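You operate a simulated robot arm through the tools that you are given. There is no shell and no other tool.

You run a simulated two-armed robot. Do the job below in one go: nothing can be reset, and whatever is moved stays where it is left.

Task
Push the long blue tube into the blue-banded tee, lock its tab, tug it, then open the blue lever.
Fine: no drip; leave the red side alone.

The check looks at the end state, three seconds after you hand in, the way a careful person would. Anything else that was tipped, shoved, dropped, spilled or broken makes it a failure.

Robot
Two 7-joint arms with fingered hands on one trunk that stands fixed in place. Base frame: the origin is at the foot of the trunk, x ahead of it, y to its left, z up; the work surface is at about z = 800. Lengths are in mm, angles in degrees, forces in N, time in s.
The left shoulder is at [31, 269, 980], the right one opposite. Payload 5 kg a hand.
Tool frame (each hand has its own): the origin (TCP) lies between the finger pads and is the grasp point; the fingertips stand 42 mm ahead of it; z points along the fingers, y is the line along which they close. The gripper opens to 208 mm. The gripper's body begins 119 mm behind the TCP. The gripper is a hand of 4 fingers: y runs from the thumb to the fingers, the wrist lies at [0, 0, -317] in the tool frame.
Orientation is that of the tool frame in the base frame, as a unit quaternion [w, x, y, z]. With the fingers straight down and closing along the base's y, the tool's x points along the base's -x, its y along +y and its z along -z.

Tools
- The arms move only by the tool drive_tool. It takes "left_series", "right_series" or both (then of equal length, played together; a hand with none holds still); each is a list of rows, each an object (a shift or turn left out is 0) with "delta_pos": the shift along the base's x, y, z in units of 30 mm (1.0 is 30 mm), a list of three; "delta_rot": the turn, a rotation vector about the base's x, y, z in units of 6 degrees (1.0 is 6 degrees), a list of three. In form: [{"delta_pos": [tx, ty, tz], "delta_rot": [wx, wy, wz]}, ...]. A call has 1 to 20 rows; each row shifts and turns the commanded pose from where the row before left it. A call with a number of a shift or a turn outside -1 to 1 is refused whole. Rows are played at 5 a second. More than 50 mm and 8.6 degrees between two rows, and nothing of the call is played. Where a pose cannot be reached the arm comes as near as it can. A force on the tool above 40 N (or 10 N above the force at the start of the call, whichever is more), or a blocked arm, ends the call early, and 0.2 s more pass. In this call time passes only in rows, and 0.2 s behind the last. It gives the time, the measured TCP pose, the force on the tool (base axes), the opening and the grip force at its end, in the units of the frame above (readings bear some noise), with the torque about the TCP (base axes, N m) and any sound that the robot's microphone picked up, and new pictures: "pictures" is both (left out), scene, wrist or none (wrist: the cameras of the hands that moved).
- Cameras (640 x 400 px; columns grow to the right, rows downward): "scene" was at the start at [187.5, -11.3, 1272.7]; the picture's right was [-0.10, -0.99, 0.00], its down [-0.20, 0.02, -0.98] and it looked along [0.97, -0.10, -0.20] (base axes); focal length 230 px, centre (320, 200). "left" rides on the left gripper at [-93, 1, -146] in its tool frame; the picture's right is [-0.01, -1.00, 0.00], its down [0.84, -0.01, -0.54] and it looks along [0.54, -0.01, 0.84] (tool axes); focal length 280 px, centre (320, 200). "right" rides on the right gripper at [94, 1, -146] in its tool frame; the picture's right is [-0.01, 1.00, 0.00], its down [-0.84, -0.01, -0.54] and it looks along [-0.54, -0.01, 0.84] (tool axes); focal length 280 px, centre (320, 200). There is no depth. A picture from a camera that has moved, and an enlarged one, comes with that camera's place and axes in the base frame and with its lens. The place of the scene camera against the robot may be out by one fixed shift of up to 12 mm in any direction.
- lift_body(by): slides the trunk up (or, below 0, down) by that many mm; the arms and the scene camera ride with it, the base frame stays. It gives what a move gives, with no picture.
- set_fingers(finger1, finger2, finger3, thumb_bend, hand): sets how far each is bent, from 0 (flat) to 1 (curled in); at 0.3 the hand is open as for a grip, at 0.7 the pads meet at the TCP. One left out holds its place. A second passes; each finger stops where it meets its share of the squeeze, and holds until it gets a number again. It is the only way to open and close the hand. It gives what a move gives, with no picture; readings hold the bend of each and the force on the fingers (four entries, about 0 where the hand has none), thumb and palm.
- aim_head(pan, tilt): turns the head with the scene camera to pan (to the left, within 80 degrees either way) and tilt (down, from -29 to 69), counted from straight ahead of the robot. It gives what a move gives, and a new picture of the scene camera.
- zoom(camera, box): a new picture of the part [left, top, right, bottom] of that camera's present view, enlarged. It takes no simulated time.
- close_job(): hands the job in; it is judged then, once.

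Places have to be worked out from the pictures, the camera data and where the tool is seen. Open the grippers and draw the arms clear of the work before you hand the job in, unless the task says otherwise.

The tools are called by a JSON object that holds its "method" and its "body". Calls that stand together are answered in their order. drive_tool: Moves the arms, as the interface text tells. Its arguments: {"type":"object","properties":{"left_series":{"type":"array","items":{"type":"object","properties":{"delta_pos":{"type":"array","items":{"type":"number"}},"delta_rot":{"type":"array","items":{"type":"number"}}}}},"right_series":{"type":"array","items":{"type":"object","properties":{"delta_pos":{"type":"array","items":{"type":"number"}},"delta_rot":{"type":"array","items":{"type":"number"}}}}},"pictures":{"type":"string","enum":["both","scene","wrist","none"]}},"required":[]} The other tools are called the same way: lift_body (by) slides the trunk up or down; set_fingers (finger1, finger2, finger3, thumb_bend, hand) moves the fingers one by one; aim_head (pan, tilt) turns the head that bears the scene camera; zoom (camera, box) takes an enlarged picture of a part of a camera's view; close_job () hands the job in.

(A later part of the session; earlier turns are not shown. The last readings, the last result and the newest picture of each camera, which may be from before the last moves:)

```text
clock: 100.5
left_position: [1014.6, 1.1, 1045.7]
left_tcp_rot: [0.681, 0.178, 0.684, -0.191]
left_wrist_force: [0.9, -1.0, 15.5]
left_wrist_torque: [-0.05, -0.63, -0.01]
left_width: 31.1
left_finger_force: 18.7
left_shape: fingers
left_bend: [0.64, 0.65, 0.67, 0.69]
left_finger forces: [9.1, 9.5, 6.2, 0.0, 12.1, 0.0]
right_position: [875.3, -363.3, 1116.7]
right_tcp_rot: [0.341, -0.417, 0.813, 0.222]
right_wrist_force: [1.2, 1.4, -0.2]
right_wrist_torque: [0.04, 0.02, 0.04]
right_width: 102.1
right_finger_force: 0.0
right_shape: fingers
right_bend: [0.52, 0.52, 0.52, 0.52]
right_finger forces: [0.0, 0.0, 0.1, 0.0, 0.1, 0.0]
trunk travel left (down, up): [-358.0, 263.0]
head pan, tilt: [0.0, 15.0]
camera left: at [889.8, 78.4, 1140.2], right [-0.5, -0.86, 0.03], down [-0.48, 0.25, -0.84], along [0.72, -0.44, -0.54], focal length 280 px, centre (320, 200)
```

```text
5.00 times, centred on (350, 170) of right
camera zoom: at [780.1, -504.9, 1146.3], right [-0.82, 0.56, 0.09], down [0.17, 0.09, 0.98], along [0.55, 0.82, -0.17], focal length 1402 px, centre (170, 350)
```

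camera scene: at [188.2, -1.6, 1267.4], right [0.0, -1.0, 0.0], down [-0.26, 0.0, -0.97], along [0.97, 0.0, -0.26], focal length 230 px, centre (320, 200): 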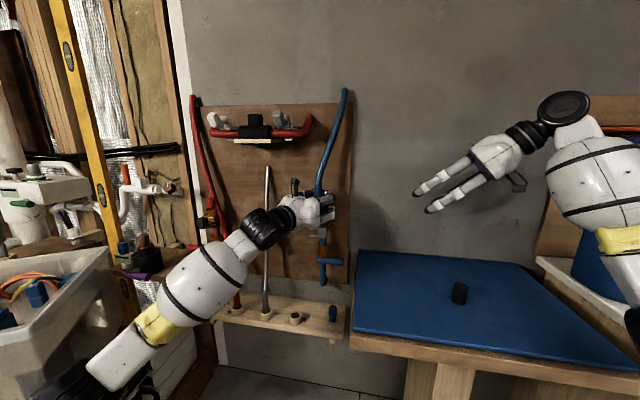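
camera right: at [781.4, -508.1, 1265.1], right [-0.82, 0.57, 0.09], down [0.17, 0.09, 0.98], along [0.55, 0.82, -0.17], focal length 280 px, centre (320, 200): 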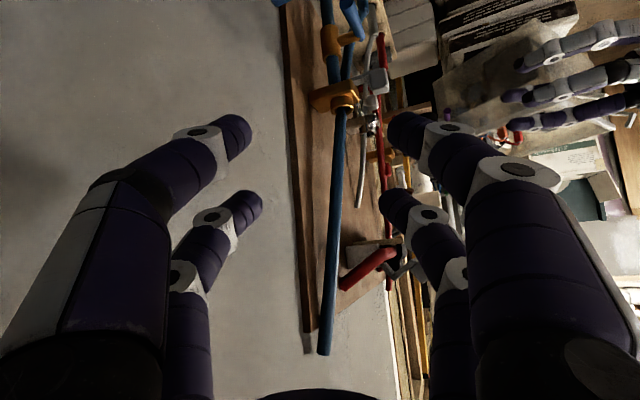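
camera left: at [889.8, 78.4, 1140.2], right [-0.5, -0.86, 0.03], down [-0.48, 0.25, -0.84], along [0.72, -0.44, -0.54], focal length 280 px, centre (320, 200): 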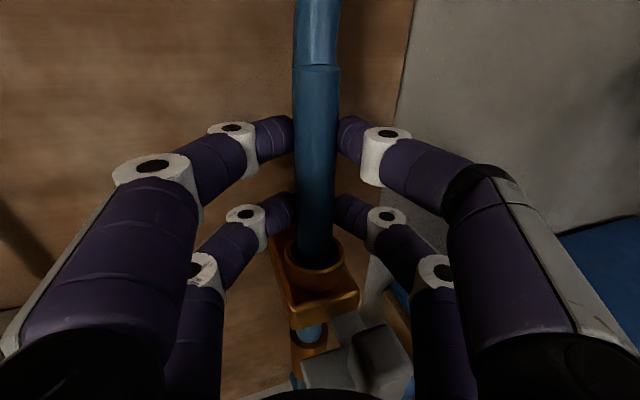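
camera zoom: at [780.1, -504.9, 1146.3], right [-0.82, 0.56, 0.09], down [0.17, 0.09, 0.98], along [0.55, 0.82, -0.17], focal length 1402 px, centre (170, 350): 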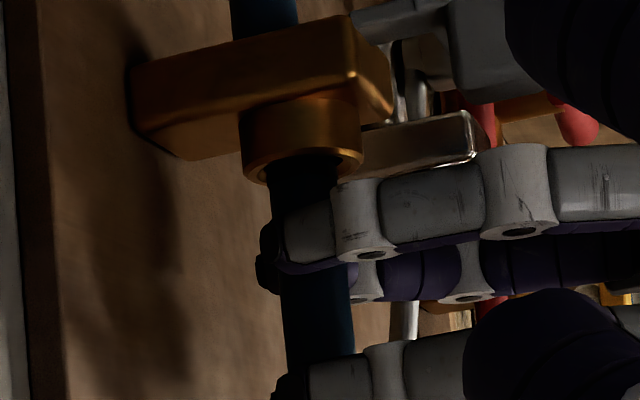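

The resistance builds to 15 N within about 1 mm, so the foot is against its seat or a tight ring. I press a little further, one step at a time, listening for a click and watching for slip.

{"method": "drive_tool", "body": {"left_series": [{"delta_pos": [0, 0, -0.1]}], "pictures": "none"}}

{"method": "drive_tool", "body": {"left_series": [{"delta_pos": [0, 0, -0.1]}], "pictures": "wrist"}}

```text
clock: 100.9
left_position: [1014.0, 1.4, 1042.0]
left_tcp_rot: [0.68, 0.179, 0.685, -0.191]
left_wrist_force: [3.2, -2.9, 17.5]
left_wrist_torque: [-0.26, -0.89, -0.01]
left_width: 30.1
left_finger_force: 14.8
left_shape: fingers
left_bend: [0.65, 0.65, 0.67, 0.69]
left_finger forces: [7.4, 7.3, 5.9, 0.0, 10.3, 0.1]
right_position: [874.1, -363.0, 1116.1]
right_tcp_rot: [0.341, -0.416, 0.813, 0.221]
right_wrist_force: [-1.2, -0.3, 0.5]
right_wrist_torque: [-0.03, 0.01, 0.0]
right_width: 102.1
right_finger_force: 0.0
right_shape: fingers
right_bend: [0.52, 0.52, 0.52, 0.52]
right_finger forces: [0.0, 0.0, 0.0, 0.0, 0.0, 0.1]
trunk travel left (down, up): [-358.0, 263.0]
head pan, tilt: [0.0, 15.0]
```

```text
clock: 101.3
left_position: [1014.9, 2.9, 1033.0]
left_tcp_rot: [0.679, 0.178, 0.687, -0.189]
left_wrist_force: [2.1, -0.9, 5.1]
left_wrist_torque: [0.0, -0.16, -0.01]
left_width: 17.7
left_finger_force: 10.4
left_shape: fingers
left_bend: [0.67, 0.66, 0.68, 0.71]
left_finger forces: [4.0, 6.0, 5.3, 0.0, 5.0, 0.0]
right_position: [875.4, -363.0, 1115.3]
right_tcp_rot: [0.34, -0.416, 0.814, 0.221]
right_wrist_force: [0.4, -0.3, -0.4]
right_wrist_torque: [0.01, 0.01, 0.01]
right_width: 102.0
right_finger_force: 0.1
right_shape: fingers
right_bend: [0.52, 0.52, 0.52, 0.52]
right_finger forces: [0.1, 0.0, 0.0, 0.0, 0.1, 0.0]
trunk travel left (down, up): [-358.0, 263.0]
head pan, tilt: [0.0, 15.0]
camera left: at [892.8, 78.9, 1128.4], right [-0.5, -0.86, 0.03], down [-0.49, 0.25, -0.84], along [0.72, -0.44, -0.55], focal length 280 px, centre (320, 200)
```

left: 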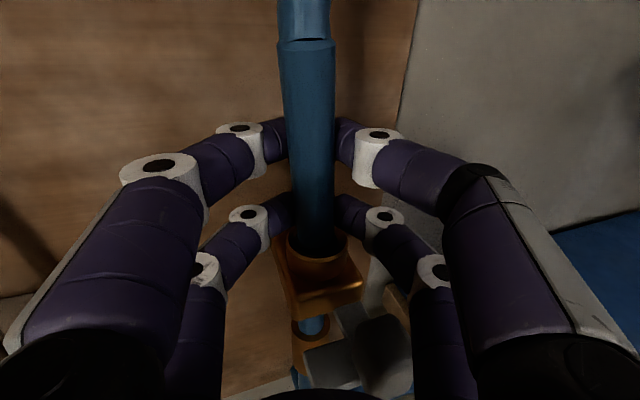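

The grip slips at about 20 N while the stop itself is stiff, and the depth of about 31 mm equals the collar's height, so the foot appears to be on its seat. Before I work the tab I compare the red fitting's tab, which is in use there, with the blue one.

{"method": "zoom", "body": {"camera": "scene", "box": [180, 195, 250, 255]}}

{"method": "zoom", "body": {"camera": "scene", "box": [285, 215, 365, 295]}}

{"method": "zoom", "body": {"camera": "right", "box": [320, 110, 400, 160]}}

{"method": "zoom", "body": {"camera": "left", "box": [270, 280, 430, 400]}}

```text
6.67 times, centred on (215, 225) of scene
camera zoom: at [188.0, -1.8, 1267.3], right [0.0, -1.0, 0.0], down [-0.26, 0.0, -0.97], along [0.97, 0.0, -0.26], focal length 1537 px, centre (1020, 33)
```

zoom: 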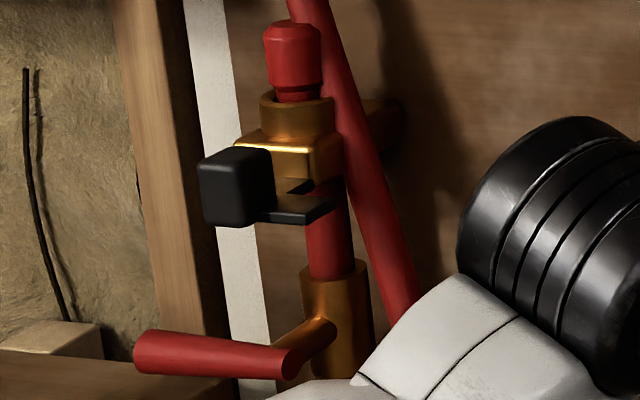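

```text
5.00 times, centred on (325, 255) of scene
camera zoom: at [188.0, -1.8, 1267.3], right [0.0, -1.0, 0.0], down [-0.26, 0.0, -0.97], along [0.97, 0.0, -0.26], focal length 1153 px, centre (295, -75)
```

zoom: 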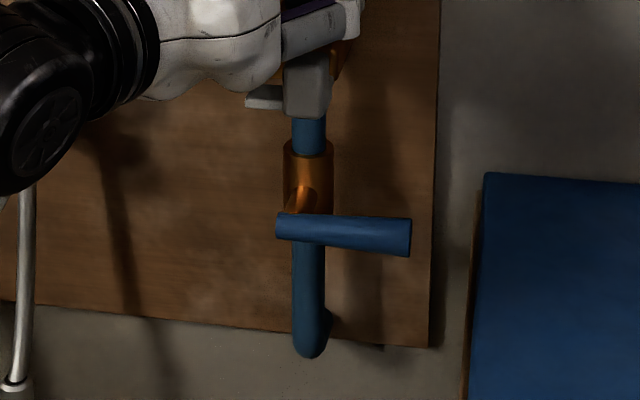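

```text
8.00 times, centred on (360, 135) of right
camera zoom: at [780.9, -504.9, 1145.2], right [-0.82, 0.56, 0.09], down [0.17, 0.09, 0.98], along [0.55, 0.82, -0.17], focal length 2243 px, centre (0, 720)
```

zoom: 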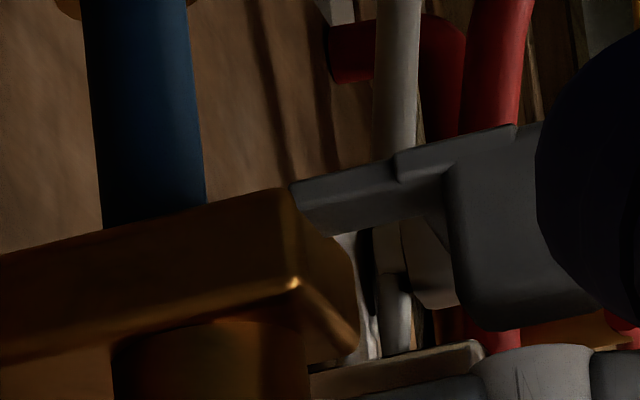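

```text
3.33 times, centred on (350, 340) of left
camera zoom: at [892.8, 78.9, 1128.4], right [-0.5, -0.86, 0.03], down [-0.49, 0.25, -0.84], along [0.72, -0.44, -0.55], focal length 935 px, centre (220, -267)
```

zoom: 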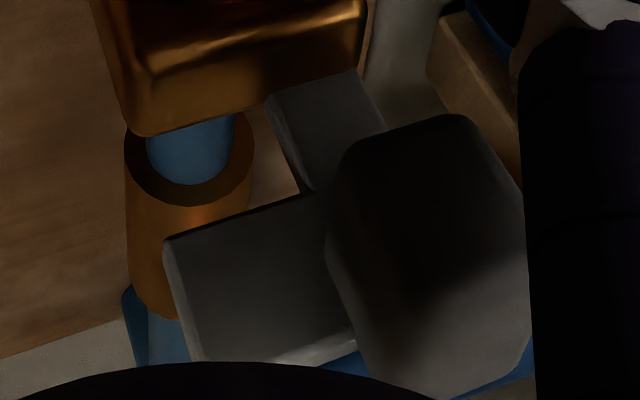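

The tab is a flat piece under the block with a grip cube standing on it, a strip running back on the right and a plate on the left. I take closer zooms from both wrist cameras to understand how it moves.

{"method": "zoom", "body": {"camera": "right", "box": [340, 110, 404, 150]}}

{"method": "zoom", "body": {"camera": "left", "box": [285, 300, 413, 380]}}

{"method": "zoom", "body": {"camera": "scene", "box": [190, 95, 330, 160]}}

{"method": "zoom", "body": {"camera": "scene", "box": [300, 220, 348, 250]}}

```text
10.00 times, centred on (372, 130) of right
camera zoom: at [780.9, -504.9, 1145.2], right [-0.82, 0.56, 0.09], down [0.17, 0.09, 0.98], along [0.55, 0.82, -0.17], focal length 2804 px, centre (-200, 900)
```

zoom: 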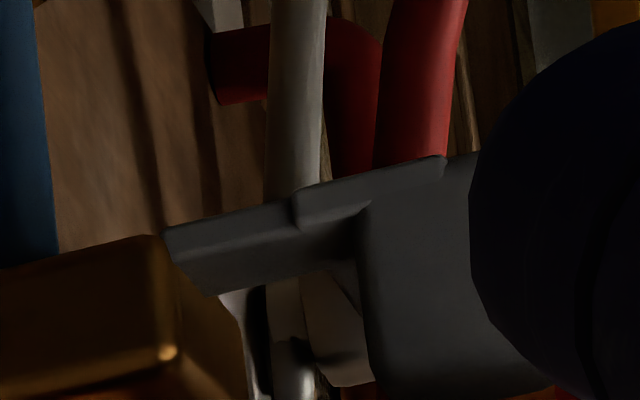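

```text
5.00 times, centred on (349, 340) of left
camera zoom: at [892.8, 78.9, 1128.4], right [-0.5, -0.86, 0.03], down [-0.49, 0.25, -0.84], along [0.72, -0.44, -0.55], focal length 1402 px, centre (175, -500)
```

zoom: 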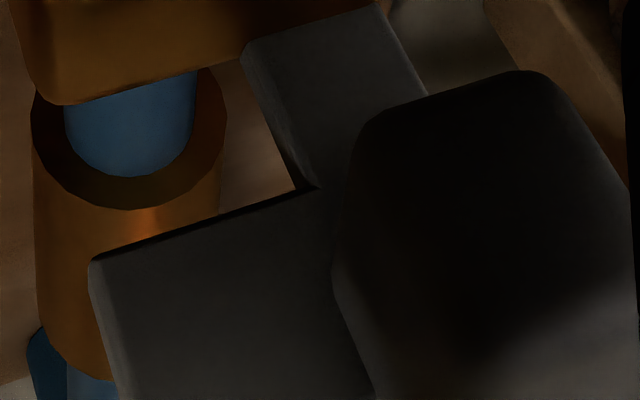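

```text
4.57 times, centred on (260, 128) of scene
camera zoom: at [188.0, -1.8, 1267.3], right [0.0, -1.0, 0.0], down [-0.26, 0.0, -0.97], along [0.97, 0.0, -0.26], focal length 1054 px, centre (594, 531)
```

zoom: 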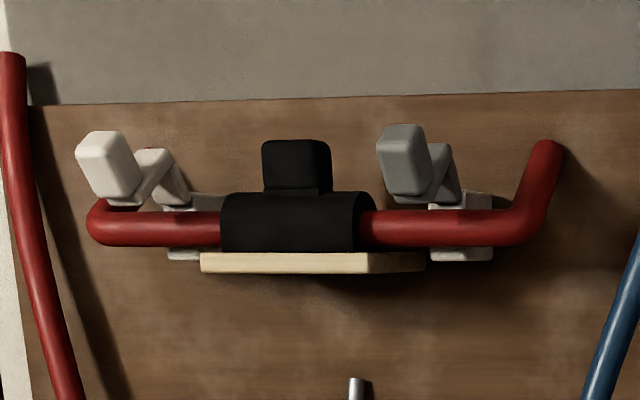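

```text
13.33 times, centred on (324, 235) of scene
camera zoom: at [188.0, -1.8, 1267.3], right [0.0, -1.0, 0.0], down [-0.26, 0.0, -0.97], along [0.97, 0.0, -0.26], focal length 3074 px, centre (267, -267)
```

zoom: 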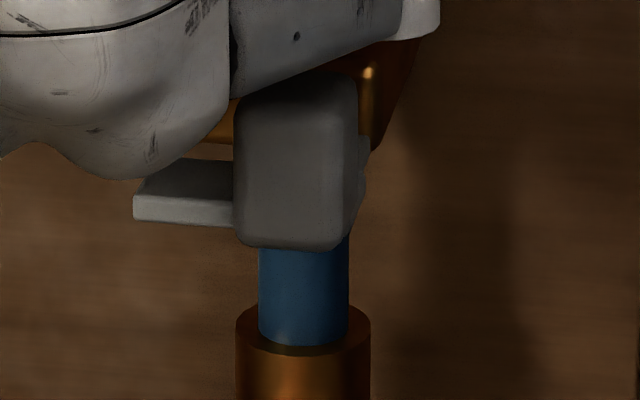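

The tab looks like a flap hinged under the block, sticking out forward, whereas the chrome fitting's flap hangs down. Before I touch it the tube must stand upright and be held on its seat, so I regrip the foot 20 mm higher, matching its lean.

{"method": "set_fingers", "body": {"hand": "left", "finger1": 0.56, "finger2": 0.56, "finger3": 0.56, "thumb_bend": 0.56}}

{"method": "drive_tool", "body": {"left_series": [{"delta_pos": [-0.27, 0.138, 0.297], "delta_rot": [-0.447, -0.769, 0]}, {"delta_pos": [-0.27, 0.138, 0.297], "delta_rot": [-0.447, -0.769, 0]}, {"delta_pos": [-0.27, 0.138, 0.297], "delta_rot": [-0.447, -0.769, 0]}], "pictures": "wrist"}}

{"method": "zoom", "body": {"camera": "right", "box": [280, 100, 440, 240]}}

```text
clock: 102.3
left_position: [1015.9, 2.0, 1035.5]
left_tcp_rot: [0.679, 0.178, 0.686, -0.191]
left_wrist_force: [0.3, 0.3, 0.2]
left_wrist_torque: [-0.01, -0.03, 0.02]
left_width: 80.6
left_finger_force: 0.1
left_shape: fingers
left_bend: [0.56, 0.56, 0.56, 0.56]
left_finger forces: [0.1, 0.1, 0.1, 0.0, 0.0, 0.0]
right_position: [875.5, -362.6, 1115.8]
right_tcp_rot: [0.34, -0.417, 0.813, 0.222]
right_wrist_force: [0.0, -1.6, 0.4]
right_wrist_torque: [-0.03, -0.01, 0.02]
right_width: 102.0
right_finger_force: 0.1
right_shape: fingers
right_bend: [0.52, 0.52, 0.52, 0.52]
right_finger forces: [0.0, 0.0, 0.1, 0.0, 0.1, 0.0]
trunk travel left (down, up): [-358.0, 263.0]
head pan, tilt: [0.0, 15.0]
```

```text
clock: 103.1
left_position: [990.0, 14.5, 1062.6]
left_tcp_rot: [0.769, 0.151, 0.584, -0.214]
left_wrist_force: [-0.4, -0.6, -0.3]
left_wrist_torque: [0.06, 0.08, -0.02]
left_width: 80.5
left_finger_force: 0.0
left_shape: fingers
left_bend: [0.56, 0.56, 0.56, 0.56]
left_finger forces: [0.1, 0.0, 0.0, 0.0, 0.0, 0.1]
right_position: [876.3, -362.5, 1114.9]
right_tcp_rot: [0.341, -0.417, 0.813, 0.222]
right_wrist_force: [-0.1, -0.1, -0.3]
right_wrist_torque: [-0.01, 0.01, 0.0]
right_width: 102.0
right_finger_force: 0.1
right_shape: fingers
right_bend: [0.52, 0.52, 0.52, 0.52]
right_finger forces: [0.0, 0.0, 0.0, 0.0, 0.1, 0.1]
trunk travel left (down, up): [-358.0, 263.0]
head pan, tilt: [0.0, 15.0]
camera left: at [849.6, 101.6, 1113.5], right [-0.51, -0.86, 0.03], down [-0.26, 0.12, -0.96], along [0.82, -0.5, -0.29], focal length 280 px, centre (320, 200)
```

left: 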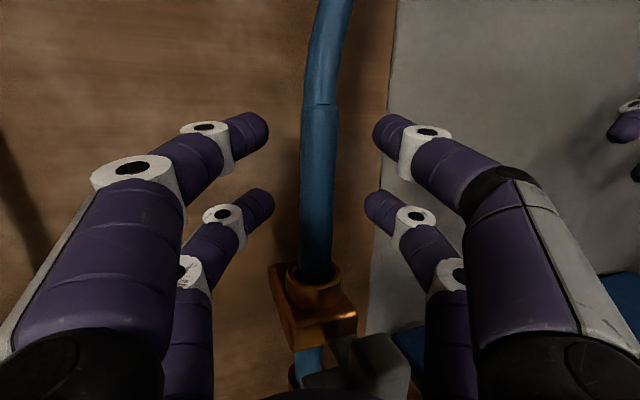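

```text
2.86 times, centred on (360, 170) of right
camera zoom: at [781.4, -504.1, 1145.3], right [-0.82, 0.56, 0.09], down [0.17, 0.09, 0.98], along [0.55, 0.82, -0.17], focal length 801 px, centre (206, 286)
```

zoom: 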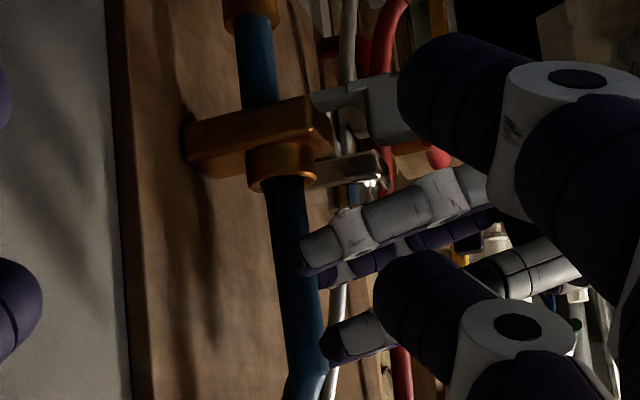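

The foot now stands upright by itself in the bore with its upper rim at z ≈ 1117, so the last push seated it about 32 mm deep. To be sure it is fully home I will press on its rim from above with closed digits, so I first back the left hand away, level it and raise it.

{"method": "drive_tool", "body": {"left_series": [{"delta_pos": [-0.72, 0.42, 0]}, {"delta_pos": [-0.72, 0.42, 0]}, {"delta_pos": [-0.72, 0.42, 0]}, {"delta_pos": [-0.3, 0.2, 0.7], "delta_rot": [0.447, 0.769, 0]}, {"delta_pos": [0, 0, 0.8], "delta_rot": [0.447, 0.769, 0]}, {"delta_pos": [0, 0, 0.8], "delta_rot": [0.447, 0.769, 0]}, {"delta_pos": [0, 0, 0.8]}, {"delta_pos": [0, 0, 0.8]}, {"delta_pos": [0, 0, 0.5]}], "pictures": "both"}}

{"method": "set_fingers", "body": {"hand": "left", "finger1": 0.72, "finger2": 0.72, "finger3": 0.72, "thumb_bend": 0.72}}

{"method": "zoom", "body": {"camera": "left", "box": [160, 100, 480, 400]}}

{"method": "zoom", "body": {"camera": "right", "box": [280, 100, 440, 240]}}

```text
clock: 105.1
left_position: [917.2, 57.9, 1196.2]
left_tcp_rot: [0.68, 0.179, 0.686, -0.19]
left_wrist_force: [-0.9, -0.3, 0.0]
left_wrist_torque: [-0.03, -0.04, 0.04]
left_width: 80.7
left_finger_force: 0.1
left_shape: fingers
left_bend: [0.56, 0.56, 0.56, 0.56]
left_finger forces: [0.1, 0.0, 0.0, 0.0, 0.0, 0.0]
right_position: [874.9, -362.3, 1115.6]
right_tcp_rot: [0.341, -0.416, 0.814, 0.22]
right_wrist_force: [-0.2, 0.6, 0.7]
right_wrist_torque: [-0.07, -0.04, -0.04]
right_width: 102.1
right_finger_force: 0.1
right_shape: fingers
right_bend: [0.52, 0.52, 0.52, 0.52]
right_finger forces: [0.0, 0.0, 0.0, 0.1, 0.1, 0.0]
trunk travel left (down, up): [-358.0, 263.0]
head pan, tilt: [0.0, 15.0]
camera scene: at [187.8, -1.6, 1267.5], right [0.0, -1.0, 0.0], down [-0.26, 0.0, -0.97], along [0.97, 0.0, -0.26], focal length 230 px, centre (320, 200)
camera left: at [793.7, 135.3, 1290.3], right [-0.5, -0.86, 0.03], down [-0.48, 0.25, -0.84], along [0.72, -0.44, -0.54], focal length 280 px, centre (320, 200)
```

scene: 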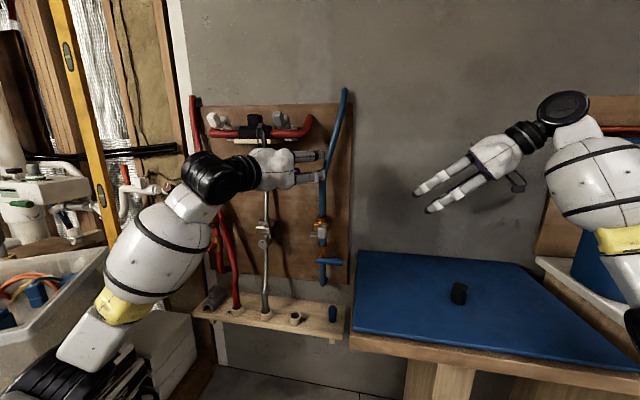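
left: 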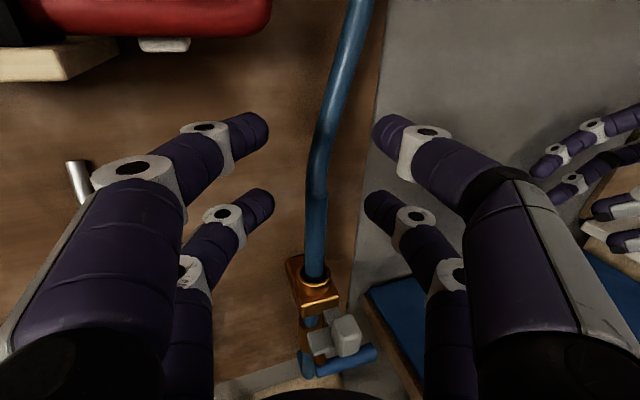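

```text
clock: 106.1
left_position: [916.5, 58.8, 1195.3]
left_tcp_rot: [0.679, 0.179, 0.686, -0.191]
left_wrist_force: [-0.2, -1.1, -0.3]
left_wrist_torque: [0.0, -0.01, -0.01]
left_width: 7.0
left_finger_force: 0.2
left_shape: fingers
left_bend: [0.71, 0.71, 0.71, 0.71]
left_finger forces: [0.1, 0.0, 0.0, 0.0, 0.0, 0.0]
right_position: [874.4, -362.3, 1115.0]
right_tcp_rot: [0.341, -0.416, 0.814, 0.222]
right_wrist_force: [0.2, -0.3, -0.4]
right_wrist_torque: [-0.02, 0.02, 0.06]
right_width: 102.0
right_finger_force: 0.0
right_shape: fingers
right_bend: [0.52, 0.52, 0.52, 0.52]
right_finger forces: [0.1, 0.0, 0.0, 0.1, 0.1, 0.0]
trunk travel left (down, up): [-358.0, 263.0]
head pan, tilt: [0.0, 15.0]
```

```text
1.33 times, centred on (320, 250) of left
camera zoom: at [793.9, 135.2, 1290.1], right [-0.5, -0.86, 0.03], down [-0.48, 0.25, -0.84], along [0.72, -0.44, -0.54], focal length 374 px, centre (320, 133)
```

zoom: 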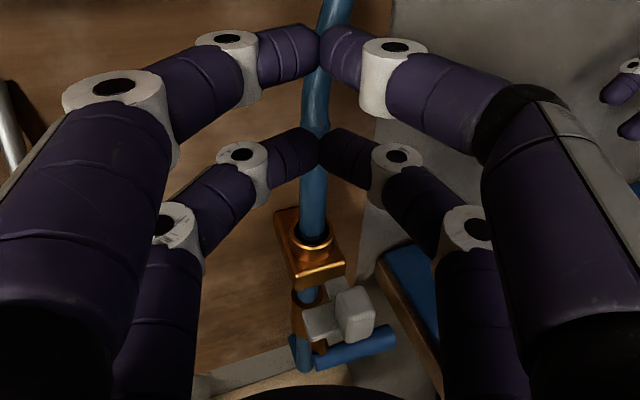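

```text
2.86 times, centred on (360, 170) of right
camera zoom: at [781.0, -504.8, 1145.4], right [-0.82, 0.56, 0.09], down [0.17, 0.09, 0.98], along [0.55, 0.82, -0.17], focal length 801 px, centre (206, 286)
```

zoom: 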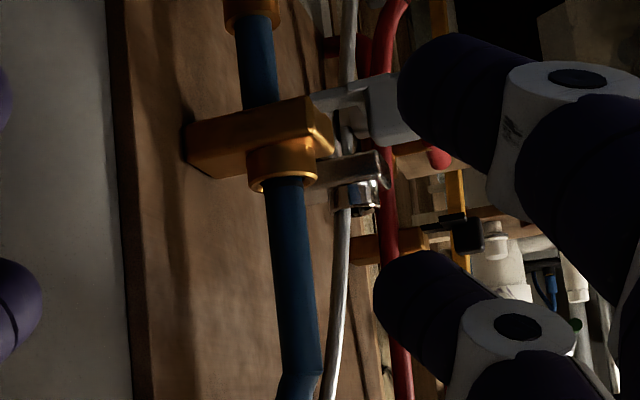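

The tube stands in the tee by itself, and this view of the tee and tab is clear and well lit. I zoom in on it before pressing from above.

{"method": "zoom", "body": {"camera": "left", "box": [276, 250, 396, 385]}}

{"method": "zoom", "body": {"camera": "scene", "box": [240, 200, 360, 290]}}

{"method": "zoom", "body": {"camera": "right", "box": [330, 110, 410, 185]}}

```text
2.96 times, centred on (336, 318) of left
camera zoom: at [793.9, 135.2, 1290.1], right [-0.5, -0.86, 0.03], down [-0.48, 0.25, -0.84], along [0.72, -0.44, -0.54], focal length 831 px, centre (273, -148)
```

zoom: 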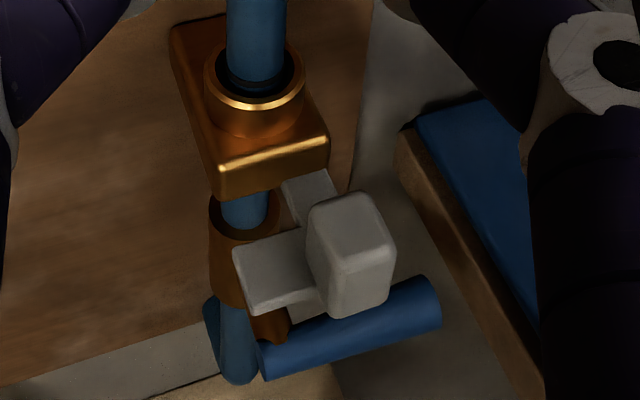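

```text
4.44 times, centred on (300, 245) of scene
camera zoom: at [188.1, -1.7, 1267.5], right [0.0, -1.0, 0.0], down [-0.26, 0.0, -0.97], along [0.97, 0.0, -0.26], focal length 1025 px, centre (409, 0)
```

zoom: 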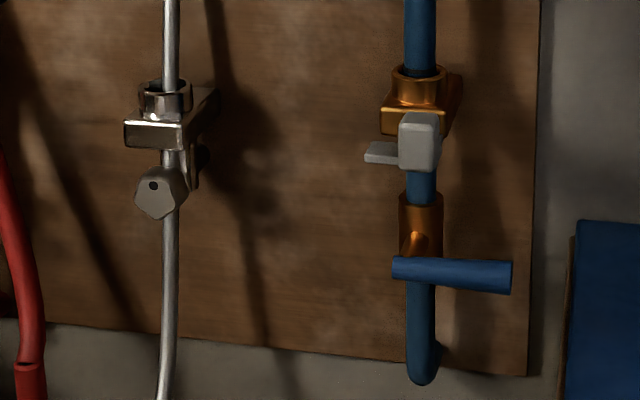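

```text
5.33 times, centred on (370, 148) of right
camera zoom: at [781.0, -504.8, 1145.4], right [-0.82, 0.56, 0.09], down [0.17, 0.09, 0.98], along [0.55, 0.82, -0.17], focal length 1495 px, centre (53, 480)
```

zoom: 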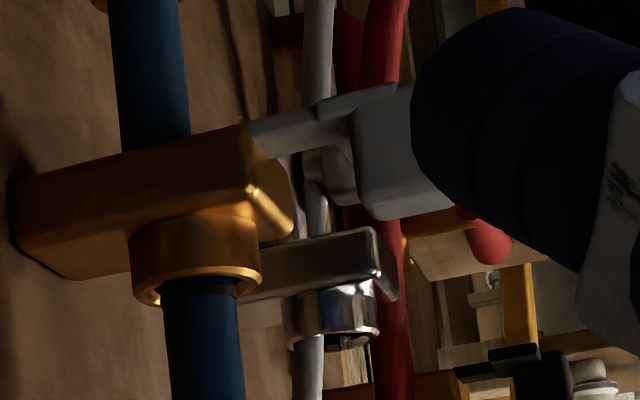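

A dark band shows right at the collar's mouth. I zoom tightly on it from both wrist cameras to see exactly where the band stands relative to the rim.

{"method": "zoom", "body": {"camera": "right", "box": [342, 152, 374, 172]}}

{"method": "zoom", "body": {"camera": "left", "box": [306, 255, 346, 295]}}

```text
16.00 times, centred on (358, 162) of right
camera zoom: at [781.0, -504.8, 1145.4], right [-0.82, 0.56, 0.09], down [0.17, 0.09, 0.98], along [0.55, 0.82, -0.17], focal length 4486 px, centre (-288, 808)
```

zoom: 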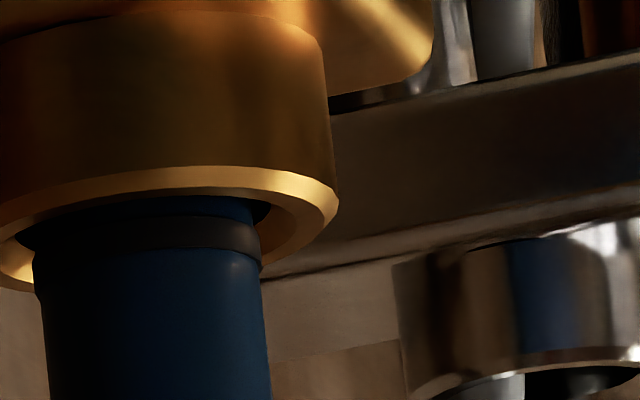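

```text
10.00 times, centred on (326, 275) of left
camera zoom: at [793.9, 135.2, 1290.1], right [-0.5, -0.86, 0.03], down [-0.48, 0.25, -0.84], along [0.72, -0.44, -0.54], focal length 2804 px, centre (260, -550)
```

zoom: 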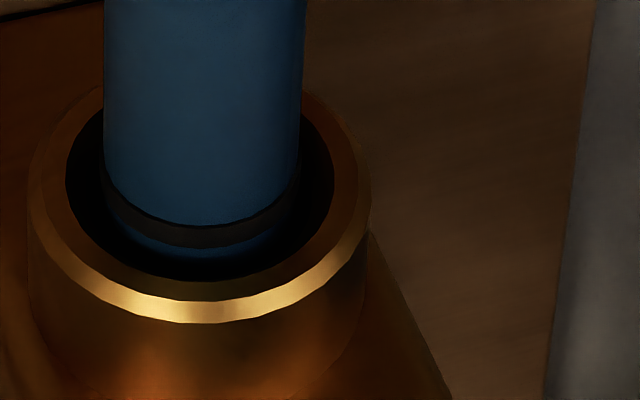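

The band is still 5–10 mm above the rim, so the foot has only reached the tighter throat, about 13 mm down, and needs a firmer straight push than my grip can give. I bring the closed left digits over the foot's upper rim to press it straight down.

{"method": "drive_tool", "body": {"left_series": [{"delta_pos": [0.62, -0.34, 0]}, {"delta_pos": [0.62, -0.34, 0]}, {"delta_pos": [0.62, -0.34, 0]}, {"delta_pos": [0.62, -0.34, 0]}, {"delta_pos": [0.62, -0.34, 0]}, {"delta_pos": [0, 0, -0.6]}], "pictures": "wrist"}}

{"method": "zoom", "body": {"camera": "right", "box": [300, 130, 440, 290]}}

{"method": "zoom", "body": {"camera": "left", "box": [220, 60, 420, 360]}}

```text
clock: 107.5
left_position: [1009.9, 6.8, 1174.5]
left_tcp_rot: [0.68, 0.178, 0.686, -0.19]
left_wrist_force: [0.6, 0.5, -0.1]
left_wrist_torque: [-0.03, -0.01, -0.04]
left_width: 6.8
left_finger_force: 0.0
left_shape: fingers
left_bend: [0.71, 0.71, 0.71, 0.71]
left_finger forces: [0.0, 0.1, 0.0, 0.1, 0.0, 0.1]
right_position: [877.1, -360.9, 1113.3]
right_tcp_rot: [0.341, -0.415, 0.814, 0.222]
right_wrist_force: [1.2, 0.4, -0.8]
right_wrist_torque: [0.02, -0.01, 0.04]
right_width: 101.9
right_finger_force: 0.0
right_shape: fingers
right_bend: [0.52, 0.52, 0.52, 0.52]
right_finger forces: [0.0, 0.0, 0.1, 0.1, 0.0, 0.1]
trunk travel left (down, up): [-358.0, 263.0]
head pan, tilt: [0.0, 15.0]
camera left: at [886.6, 83.0, 1270.5], right [-0.5, -0.86, 0.03], down [-0.48, 0.25, -0.84], along [0.72, -0.44, -0.54], focal length 280 px, centre (320, 200)
```

left: 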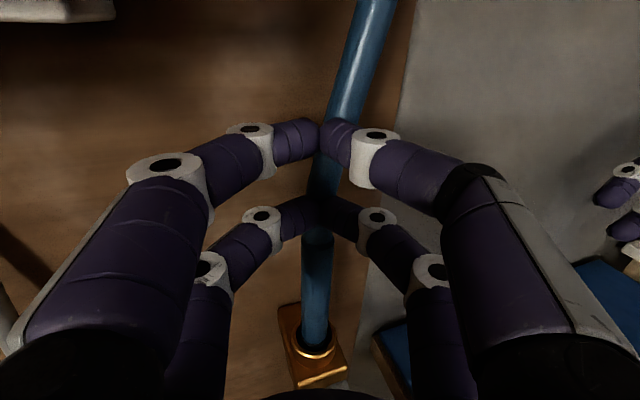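

```text
2.50 times, centred on (370, 210) of right
camera zoom: at [781.8, -504.3, 1144.7], right [-0.82, 0.56, 0.09], down [0.17, 0.09, 0.98], along [0.55, 0.82, -0.17], focal length 701 px, centre (195, 175)
```

zoom: 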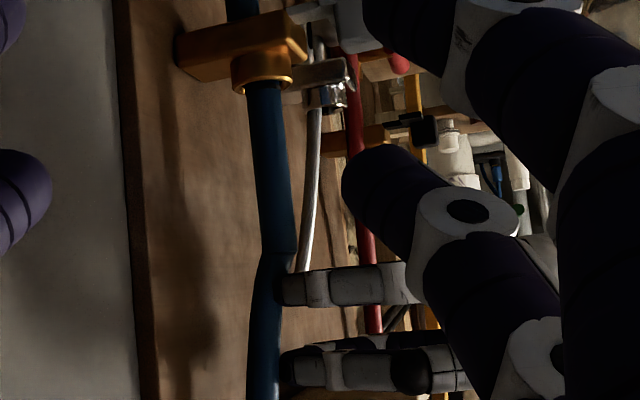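

```text
1.33 times, centred on (320, 210) of left
camera zoom: at [886.6, 83.0, 1270.5], right [-0.5, -0.86, 0.03], down [-0.48, 0.25, -0.84], along [0.72, -0.44, -0.54], focal length 374 px, centre (320, 187)
```

zoom: 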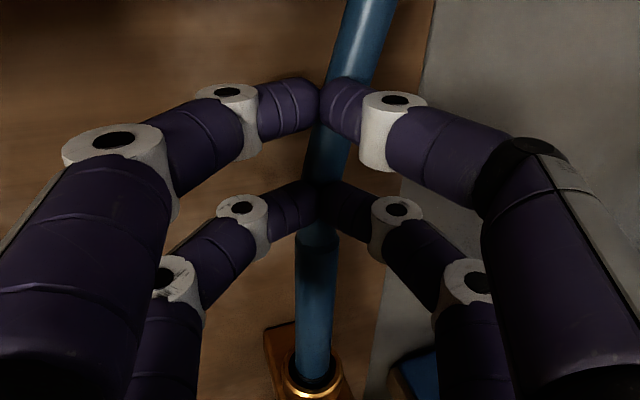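

The lower tips cover only the near half of the foot's rim, so I go 13 mm further forward to press on its centre, then lower until contact.

{"method": "drive_tool", "body": {"left_series": [{"delta_pos": [0.375, -0.218, 0]}, {"delta_pos": [0, 0, -0.25]}, {"delta_pos": [0, 0, -0.15]}], "pictures": "none"}}

{"method": "drive_tool", "body": {"left_series": [{"delta_pos": [0, 0, -0.1]}, {"delta_pos": [0, 0, -0.1]}], "pictures": "wrist"}}

{"method": "zoom", "body": {"camera": "right", "box": [300, 130, 440, 290]}}

```text
clock: 108.3
left_position: [1020.0, 0.2, 1164.0]
left_tcp_rot: [0.68, 0.177, 0.686, -0.19]
left_wrist_force: [-0.4, 0.6, -0.8]
left_wrist_torque: [0.01, 0.0, -0.02]
left_width: 6.8
left_finger_force: 0.1
left_shape: fingers
left_bend: [0.71, 0.71, 0.71, 0.71]
left_finger forces: [0.0, 0.0, 0.0, 0.1, 0.1, 0.0]
right_position: [876.0, -363.4, 1115.0]
right_tcp_rot: [0.34, -0.416, 0.813, 0.223]
right_wrist_force: [-0.4, -0.6, -0.4]
right_wrist_torque: [0.02, 0.0, 0.0]
right_width: 101.9
right_finger_force: 0.1
right_shape: fingers
right_bend: [0.52, 0.52, 0.52, 0.52]
right_finger forces: [0.0, 0.1, 0.0, 0.0, 0.0, 0.0]
trunk travel left (down, up): [-358.0, 263.0]
head pan, tilt: [0.0, 15.0]
```

```text
clock: 108.9
left_position: [1019.2, 0.4, 1160.7]
left_tcp_rot: [0.68, 0.179, 0.685, -0.191]
left_wrist_force: [1.2, 0.5, 7.4]
left_wrist_torque: [-0.1, -0.25, -0.01]
left_width: 6.8
left_finger_force: 0.2
left_shape: fingers
left_bend: [0.71, 0.71, 0.71, 0.71]
left_finger forces: [0.1, 0.0, 0.1, 0.0, 0.0, 0.0]
right_position: [875.4, -361.7, 1115.6]
right_tcp_rot: [0.34, -0.416, 0.814, 0.222]
right_wrist_force: [-0.2, -0.6, -0.1]
right_wrist_torque: [0.06, -0.02, 0.0]
right_width: 102.0
right_finger_force: 0.0
right_shape: fingers
right_bend: [0.52, 0.52, 0.52, 0.52]
right_finger forces: [0.0, 0.0, 0.1, 0.0, 0.0, 0.1]
trunk travel left (down, up): [-358.0, 263.0]
head pan, tilt: [0.0, 15.0]
camera left: at [896.6, 77.0, 1254.6], right [-0.5, -0.86, 0.03], down [-0.48, 0.25, -0.84], along [0.72, -0.44, -0.54], focal length 280 px, centre (320, 200)
```

left: 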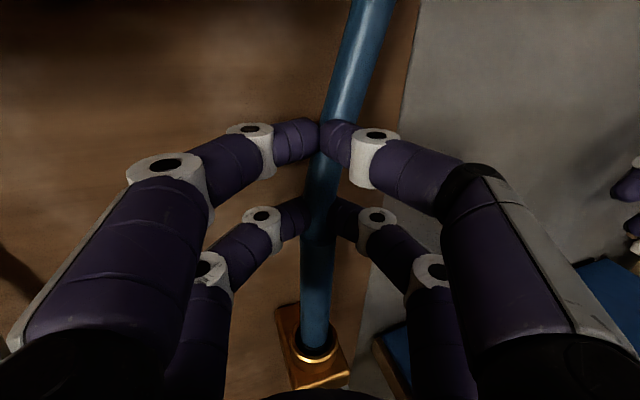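

```text
2.50 times, centred on (370, 210) of right
camera zoom: at [780.7, -504.8, 1145.8], right [-0.82, 0.56, 0.09], down [0.17, 0.09, 0.98], along [0.55, 0.82, -0.17], focal length 701 px, centre (195, 175)
```

zoom: 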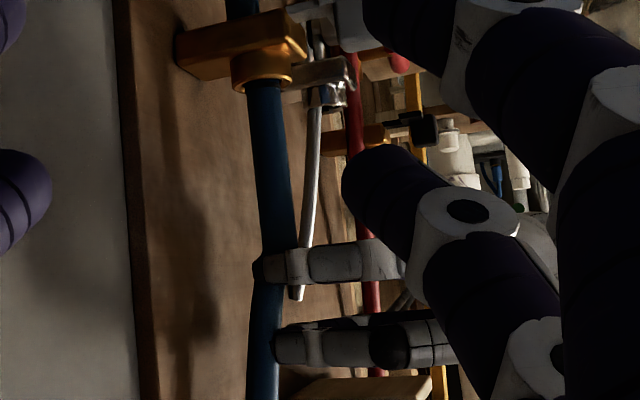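

Contact: 7 N on top of the foot, pressed near its centre. I push down step by step, up to about 35 N, listening and watching for movement.

{"method": "drive_tool", "body": {"left_series": [{"delta_pos": [0, 0, -0.1]}, {"delta_pos": [0, 0, -0.1]}], "pictures": "none"}}

{"method": "drive_tool", "body": {"left_series": [{"delta_pos": [0, 0, -0.1]}, {"delta_pos": [0, 0, -0.07]}], "pictures": "wrist"}}

{"method": "zoom", "body": {"camera": "right", "box": [300, 130, 440, 290]}}

```text
clock: 109.5
left_position: [1018.8, 1.0, 1159.3]
left_tcp_rot: [0.682, 0.178, 0.683, -0.191]
left_wrist_force: [3.4, 0.4, 31.8]
left_wrist_torque: [-0.32, -0.98, 0.01]
left_width: 6.9
left_finger_force: 18.8
left_shape: fingers
left_bend: [0.71, 0.71, 0.71, 0.71]
left_finger forces: [0.0, 23.9, 14.1, 0.0, 0.1, 0.1]
right_position: [873.8, -362.2, 1117.0]
right_tcp_rot: [0.342, -0.415, 0.814, 0.22]
right_wrist_force: [-0.6, 0.8, 1.0]
right_wrist_torque: [0.0, -0.03, 0.02]
right_width: 101.8
right_finger_force: 0.0
right_shape: fingers
right_bend: [0.52, 0.52, 0.52, 0.52]
right_finger forces: [0.0, 0.0, 0.0, 0.1, 0.0, 0.0]
trunk travel left (down, up): [-358.0, 263.0]
head pan, tilt: [0.0, 15.0]
```

```text
clock: 109.9
left_position: [1020.0, 0.4, 1159.9]
left_tcp_rot: [0.684, 0.179, 0.681, -0.192]
left_wrist_force: [1.9, -0.4, 15.0]
left_wrist_torque: [-0.19, -0.45, -0.04]
left_width: 7.0
left_finger_force: 5.9
left_shape: fingers
left_bend: [0.71, 0.71, 0.71, 0.71]
left_finger forces: [0.1, 12.3, 0.0, 0.0, 0.0, 0.1]
right_position: [875.7, -361.7, 1113.5]
right_tcp_rot: [0.34, -0.415, 0.814, 0.222]
right_wrist_force: [0.6, -0.4, -0.7]
right_wrist_torque: [0.11, 0.01, 0.1]
right_width: 101.9
right_finger_force: 0.1
right_shape: fingers
right_bend: [0.52, 0.52, 0.52, 0.52]
right_finger forces: [0.0, 0.0, 0.0, 0.1, 0.0, 0.1]
trunk travel left (down, up): [-358.0, 263.0]
head pan, tilt: [0.0, 15.0]
stopped in row 2 (left hand): the force on the tool passed its limit at 45 N (the readings are from after the stop); the commanded pose is now the measured one
camera left: at [894.7, 78.0, 1252.1], right [-0.5, -0.86, 0.03], down [-0.47, 0.24, -0.85], along [0.72, -0.44, -0.53], focal length 280 px, centre (320, 200)
```

left: 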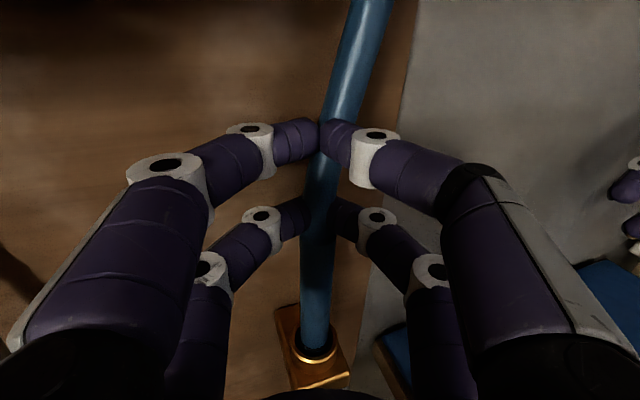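

```text
2.50 times, centred on (370, 210) of right
camera zoom: at [781.5, -504.9, 1143.5], right [-0.82, 0.56, 0.09], down [0.17, 0.09, 0.98], along [0.55, 0.82, -0.17], focal length 701 px, centre (195, 175)
```

zoom: 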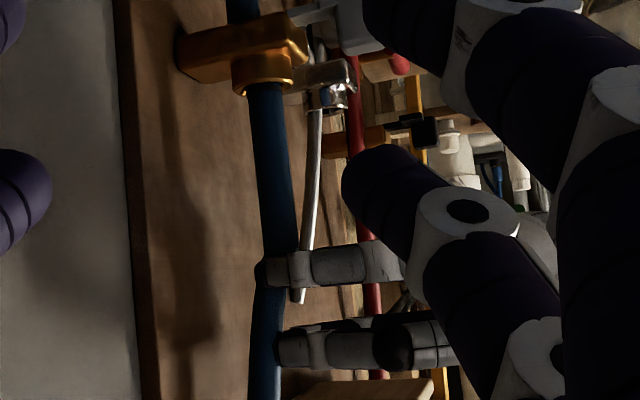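

At 45 N nothing moved, so the foot is either seated or caught on an inner edge, and I cannot yet tell which. I ease the left hand off by 6 mm, and lower the right camera to the rim's height to read the band's height edge-on.

{"method": "drive_tool", "body": {"left_series": [{"delta_pos": [0, 0, 0.2]}, {"delta_pos": [0, 0, 0]}, {"delta_pos": [0, 0, 0]}, {"delta_pos": [0, 0, 0]}, {"delta_pos": [0, 0, 0]}, {"delta_pos": [0, 0, 0]}], "right_series": [{"delta_pos": [0, 0, -0.8]}, {"delta_pos": [0, 0, -0.8]}, {"delta_pos": [0, 0, -0.8]}, {"delta_pos": [0, 0, -0.8]}, {"delta_pos": [0, 0, -0.8]}, {"delta_pos": [0, 0, -0.8]}], "pictures": "wrist"}}

{"method": "zoom", "body": {"camera": "right", "box": [310, 150, 430, 270]}}

```text
clock: 111.3
left_position: [1019.4, -0.9, 1160.9]
left_tcp_rot: [0.682, 0.179, 0.683, -0.193]
left_wrist_force: [0.0, -0.5, 2.6]
left_wrist_torque: [-0.01, -0.03, 0.04]
left_width: 6.7
left_finger_force: 0.1
left_shape: fingers
left_bend: [0.71, 0.71, 0.71, 0.71]
left_finger forces: [0.0, 0.1, 0.0, 0.0, 0.1, 0.0]
right_position: [875.1, -362.6, 971.4]
right_tcp_rot: [0.341, -0.416, 0.814, 0.222]
right_wrist_force: [-0.1, -0.7, 0.2]
right_wrist_torque: [0.0, 0.04, 0.0]
right_width: 102.2
right_finger_force: 0.1
right_shape: fingers
right_bend: [0.52, 0.52, 0.52, 0.52]
right_finger forces: [0.0, 0.1, 0.0, 0.0, 0.1, 0.0]
trunk travel left (down, up): [-358.0, 263.0]
head pan, tilt: [0.0, 15.0]
camera right: at [781.4, -504.5, 1000.4], right [-0.82, 0.56, 0.09], down [0.17, 0.09, 0.98], along [0.55, 0.82, -0.17], focal length 280 px, centre (320, 200)
camera left: at [896.1, 77.3, 1254.6], right [-0.5, -0.86, 0.03], down [-0.48, 0.25, -0.84], along [0.72, -0.44, -0.54], focal length 280 px, centre (320, 200)
```

right: 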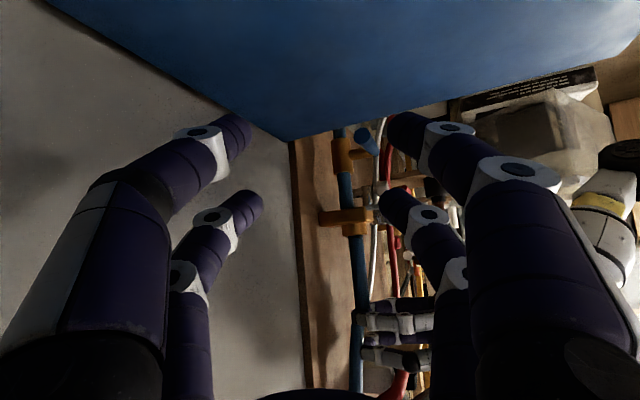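
left: 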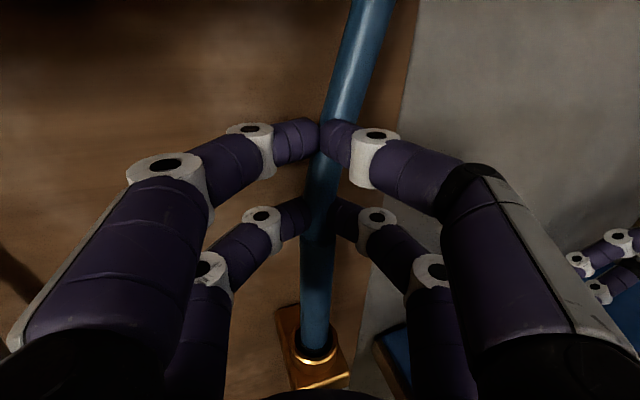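

```text
3.33 times, centred on (370, 210) of right
camera zoom: at [781.4, -504.5, 1000.4], right [-0.82, 0.56, 0.09], down [0.17, 0.09, 0.98], along [0.55, 0.82, -0.17], focal length 935 px, centre (153, 167)
```

zoom: 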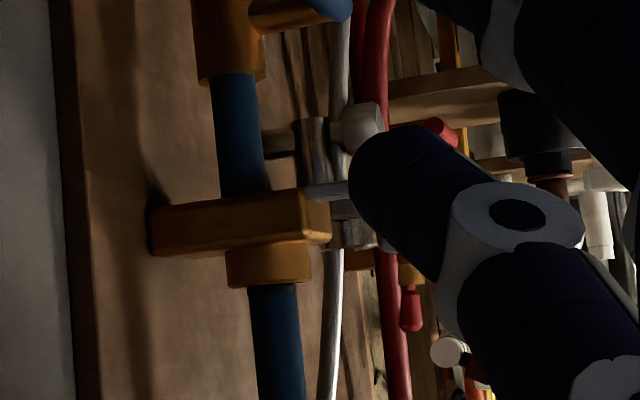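

Now the collar is edge-on. I zoom in on the rim and the foot just above it.

{"method": "zoom", "body": {"camera": "right", "box": [336, 220, 376, 250]}}

{"method": "zoom", "body": {"camera": "right", "box": [320, 190, 400, 240]}}

```text
13.33 times, centred on (356, 235) of right
camera zoom: at [781.4, -504.5, 1000.4], right [-0.82, 0.56, 0.09], down [0.17, 0.09, 0.98], along [0.55, 0.82, -0.17], focal length 3738 px, centre (-160, -267)
```

zoom: 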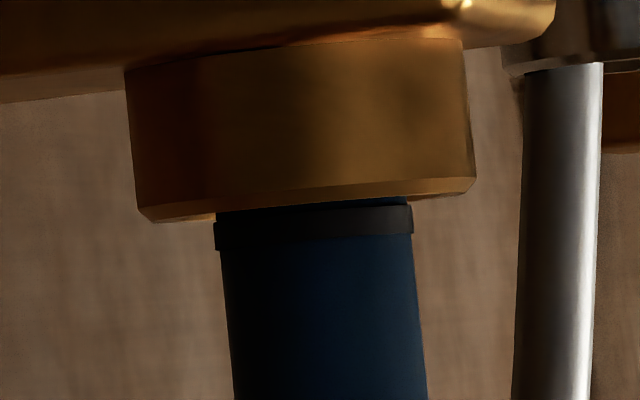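

```text
8.00 times, centred on (360, 215) of right
camera zoom: at [781.4, -504.5, 1000.4], right [-0.82, 0.56, 0.09], down [0.17, 0.09, 0.98], along [0.55, 0.82, -0.17], focal length 2243 px, centre (0, 80)
```

zoom: 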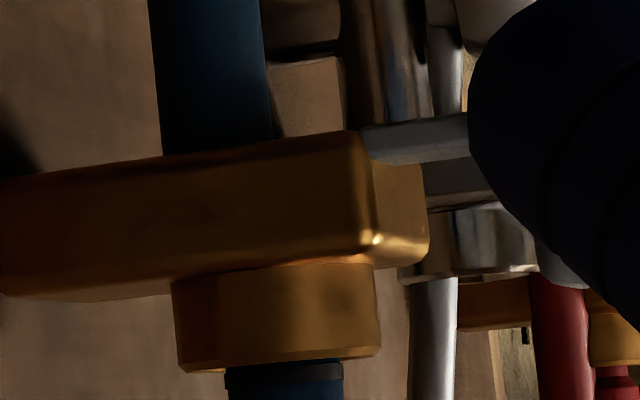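

Edge-on, the raised band sits within 1–2 mm of the rim and the foot is bottomed and upright, so the band is its depth mark and the tube is home. For the tab I pull the left hand off and pitch it 45 degrees down to press the flap from above, and turn the right camera a little so it can watch from the side.

{"method": "drive_tool", "body": {"left_series": [{"delta_pos": [0, 0, 0.4]}, {"delta_pos": [-0.8, 0.46, 0.1]}, {"delta_pos": [-0.8, 0.46, 0]}, {"delta_pos": [-0.8, 0.46, 0]}, {"delta_pos": [-0.8, 0.46, 0]}, {"delta_pos": [-0.4, 0.2, -0.3], "delta_rot": [0.536, 0.922, 0]}, {"delta_pos": [0, 0, -0.4], "delta_rot": [0.536, 0.922, 0]}, {"delta_pos": [0, 0, -0.4], "delta_rot": [0.536, 0.922, 0]}, {"delta_pos": [0, 0, -0.4], "delta_rot": [0.536, 0.922, 0]}, {"delta_pos": [0, -0.2, -0.4], "delta_rot": [0.536, 0.922, 0]}, {"delta_pos": [0, -0.2, -0.4], "delta_rot": [0.536, 0.922, 0]}, {"delta_pos": [0, -0.2, -0.4], "delta_rot": [0.536, 0.922, 0]}], "right_series": [{"delta_rot": [0, 0, 0.7]}, {"delta_rot": [0, 0, 0.7]}, {}, {}, {}, {}, {}, {}, {}, {}, {}, {}], "pictures": "both"}}

{"method": "zoom", "body": {"camera": "right", "box": [270, 130, 410, 270]}}

```text
clock: 113.9
left_position: [912.1, 44.0, 1095.5]
left_tcp_rot: [0.37, 0.233, 0.893, -0.104]
left_wrist_force: [0.5, -0.3, -0.4]
left_wrist_torque: [0.0, -0.01, 0.05]
left_width: 6.9
left_finger_force: 0.1
left_shape: fingers
left_bend: [0.71, 0.71, 0.71, 0.71]
left_finger forces: [0.0, 0.1, 0.1, 0.0, 0.0, 0.2]
right_position: [875.9, -363.8, 971.1]
right_tcp_rot: [0.324, -0.474, 0.781, 0.246]
right_wrist_force: [-0.5, -1.0, -0.7]
right_wrist_torque: [0.04, -0.03, -0.01]
right_width: 101.8
right_finger_force: 0.2
right_shape: fingers
right_bend: [0.52, 0.52, 0.52, 0.52]
right_finger forces: [0.0, 0.0, 0.0, 0.1, 0.0, 0.0]
trunk travel left (down, up): [-358.0, 263.0]
head pan, tilt: [0.0, 15.0]
camera scene: at [187.9, -1.8, 1267.5], right [0.0, -1.0, 0.0], down [-0.26, 0.0, -0.97], along [0.97, 0.0, -0.26], focal length 230 px, centre (320, 200)
camera right: at [802.8, -517.0, 1001.0], right [-0.89, 0.44, 0.09], down [0.15, 0.11, 0.98], along [0.42, 0.89, -0.17], focal length 280 px, centre (320, 200)
camera left: at [881.7, 66.3, 1265.5], right [-0.48, -0.87, 0.02], down [-0.86, 0.47, -0.22], along [0.18, -0.13, -0.98], focal length 280 px, centre (320, 200)
```

scene: 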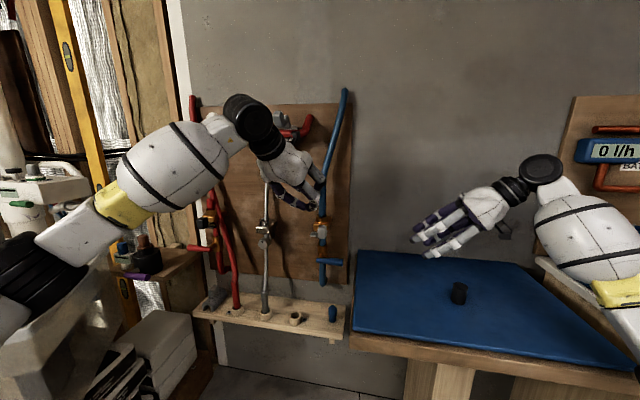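
right: 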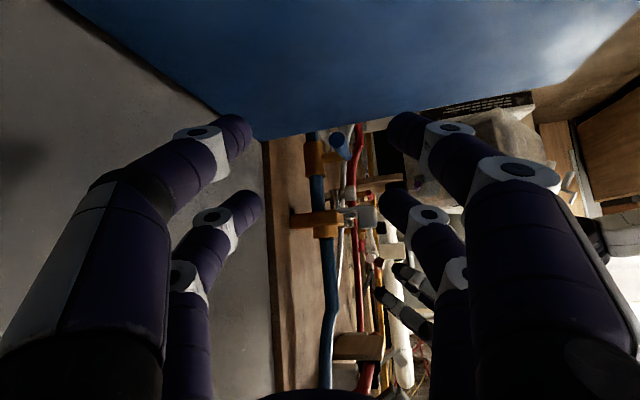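
left: 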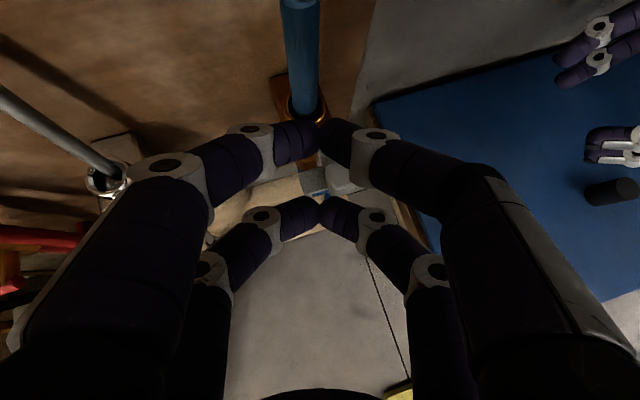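

```text
2.86 times, centred on (340, 200) of right
camera zoom: at [802.8, -517.0, 1001.0], right [-0.89, 0.44, 0.09], down [0.15, 0.11, 0.98], along [0.42, 0.89, -0.17], focal length 801 px, centre (263, 200)
```

zoom: 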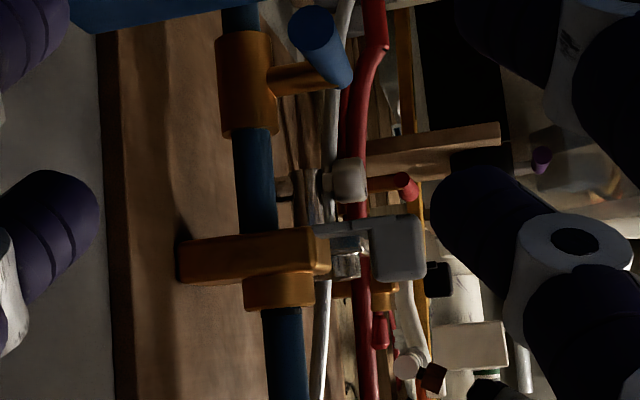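

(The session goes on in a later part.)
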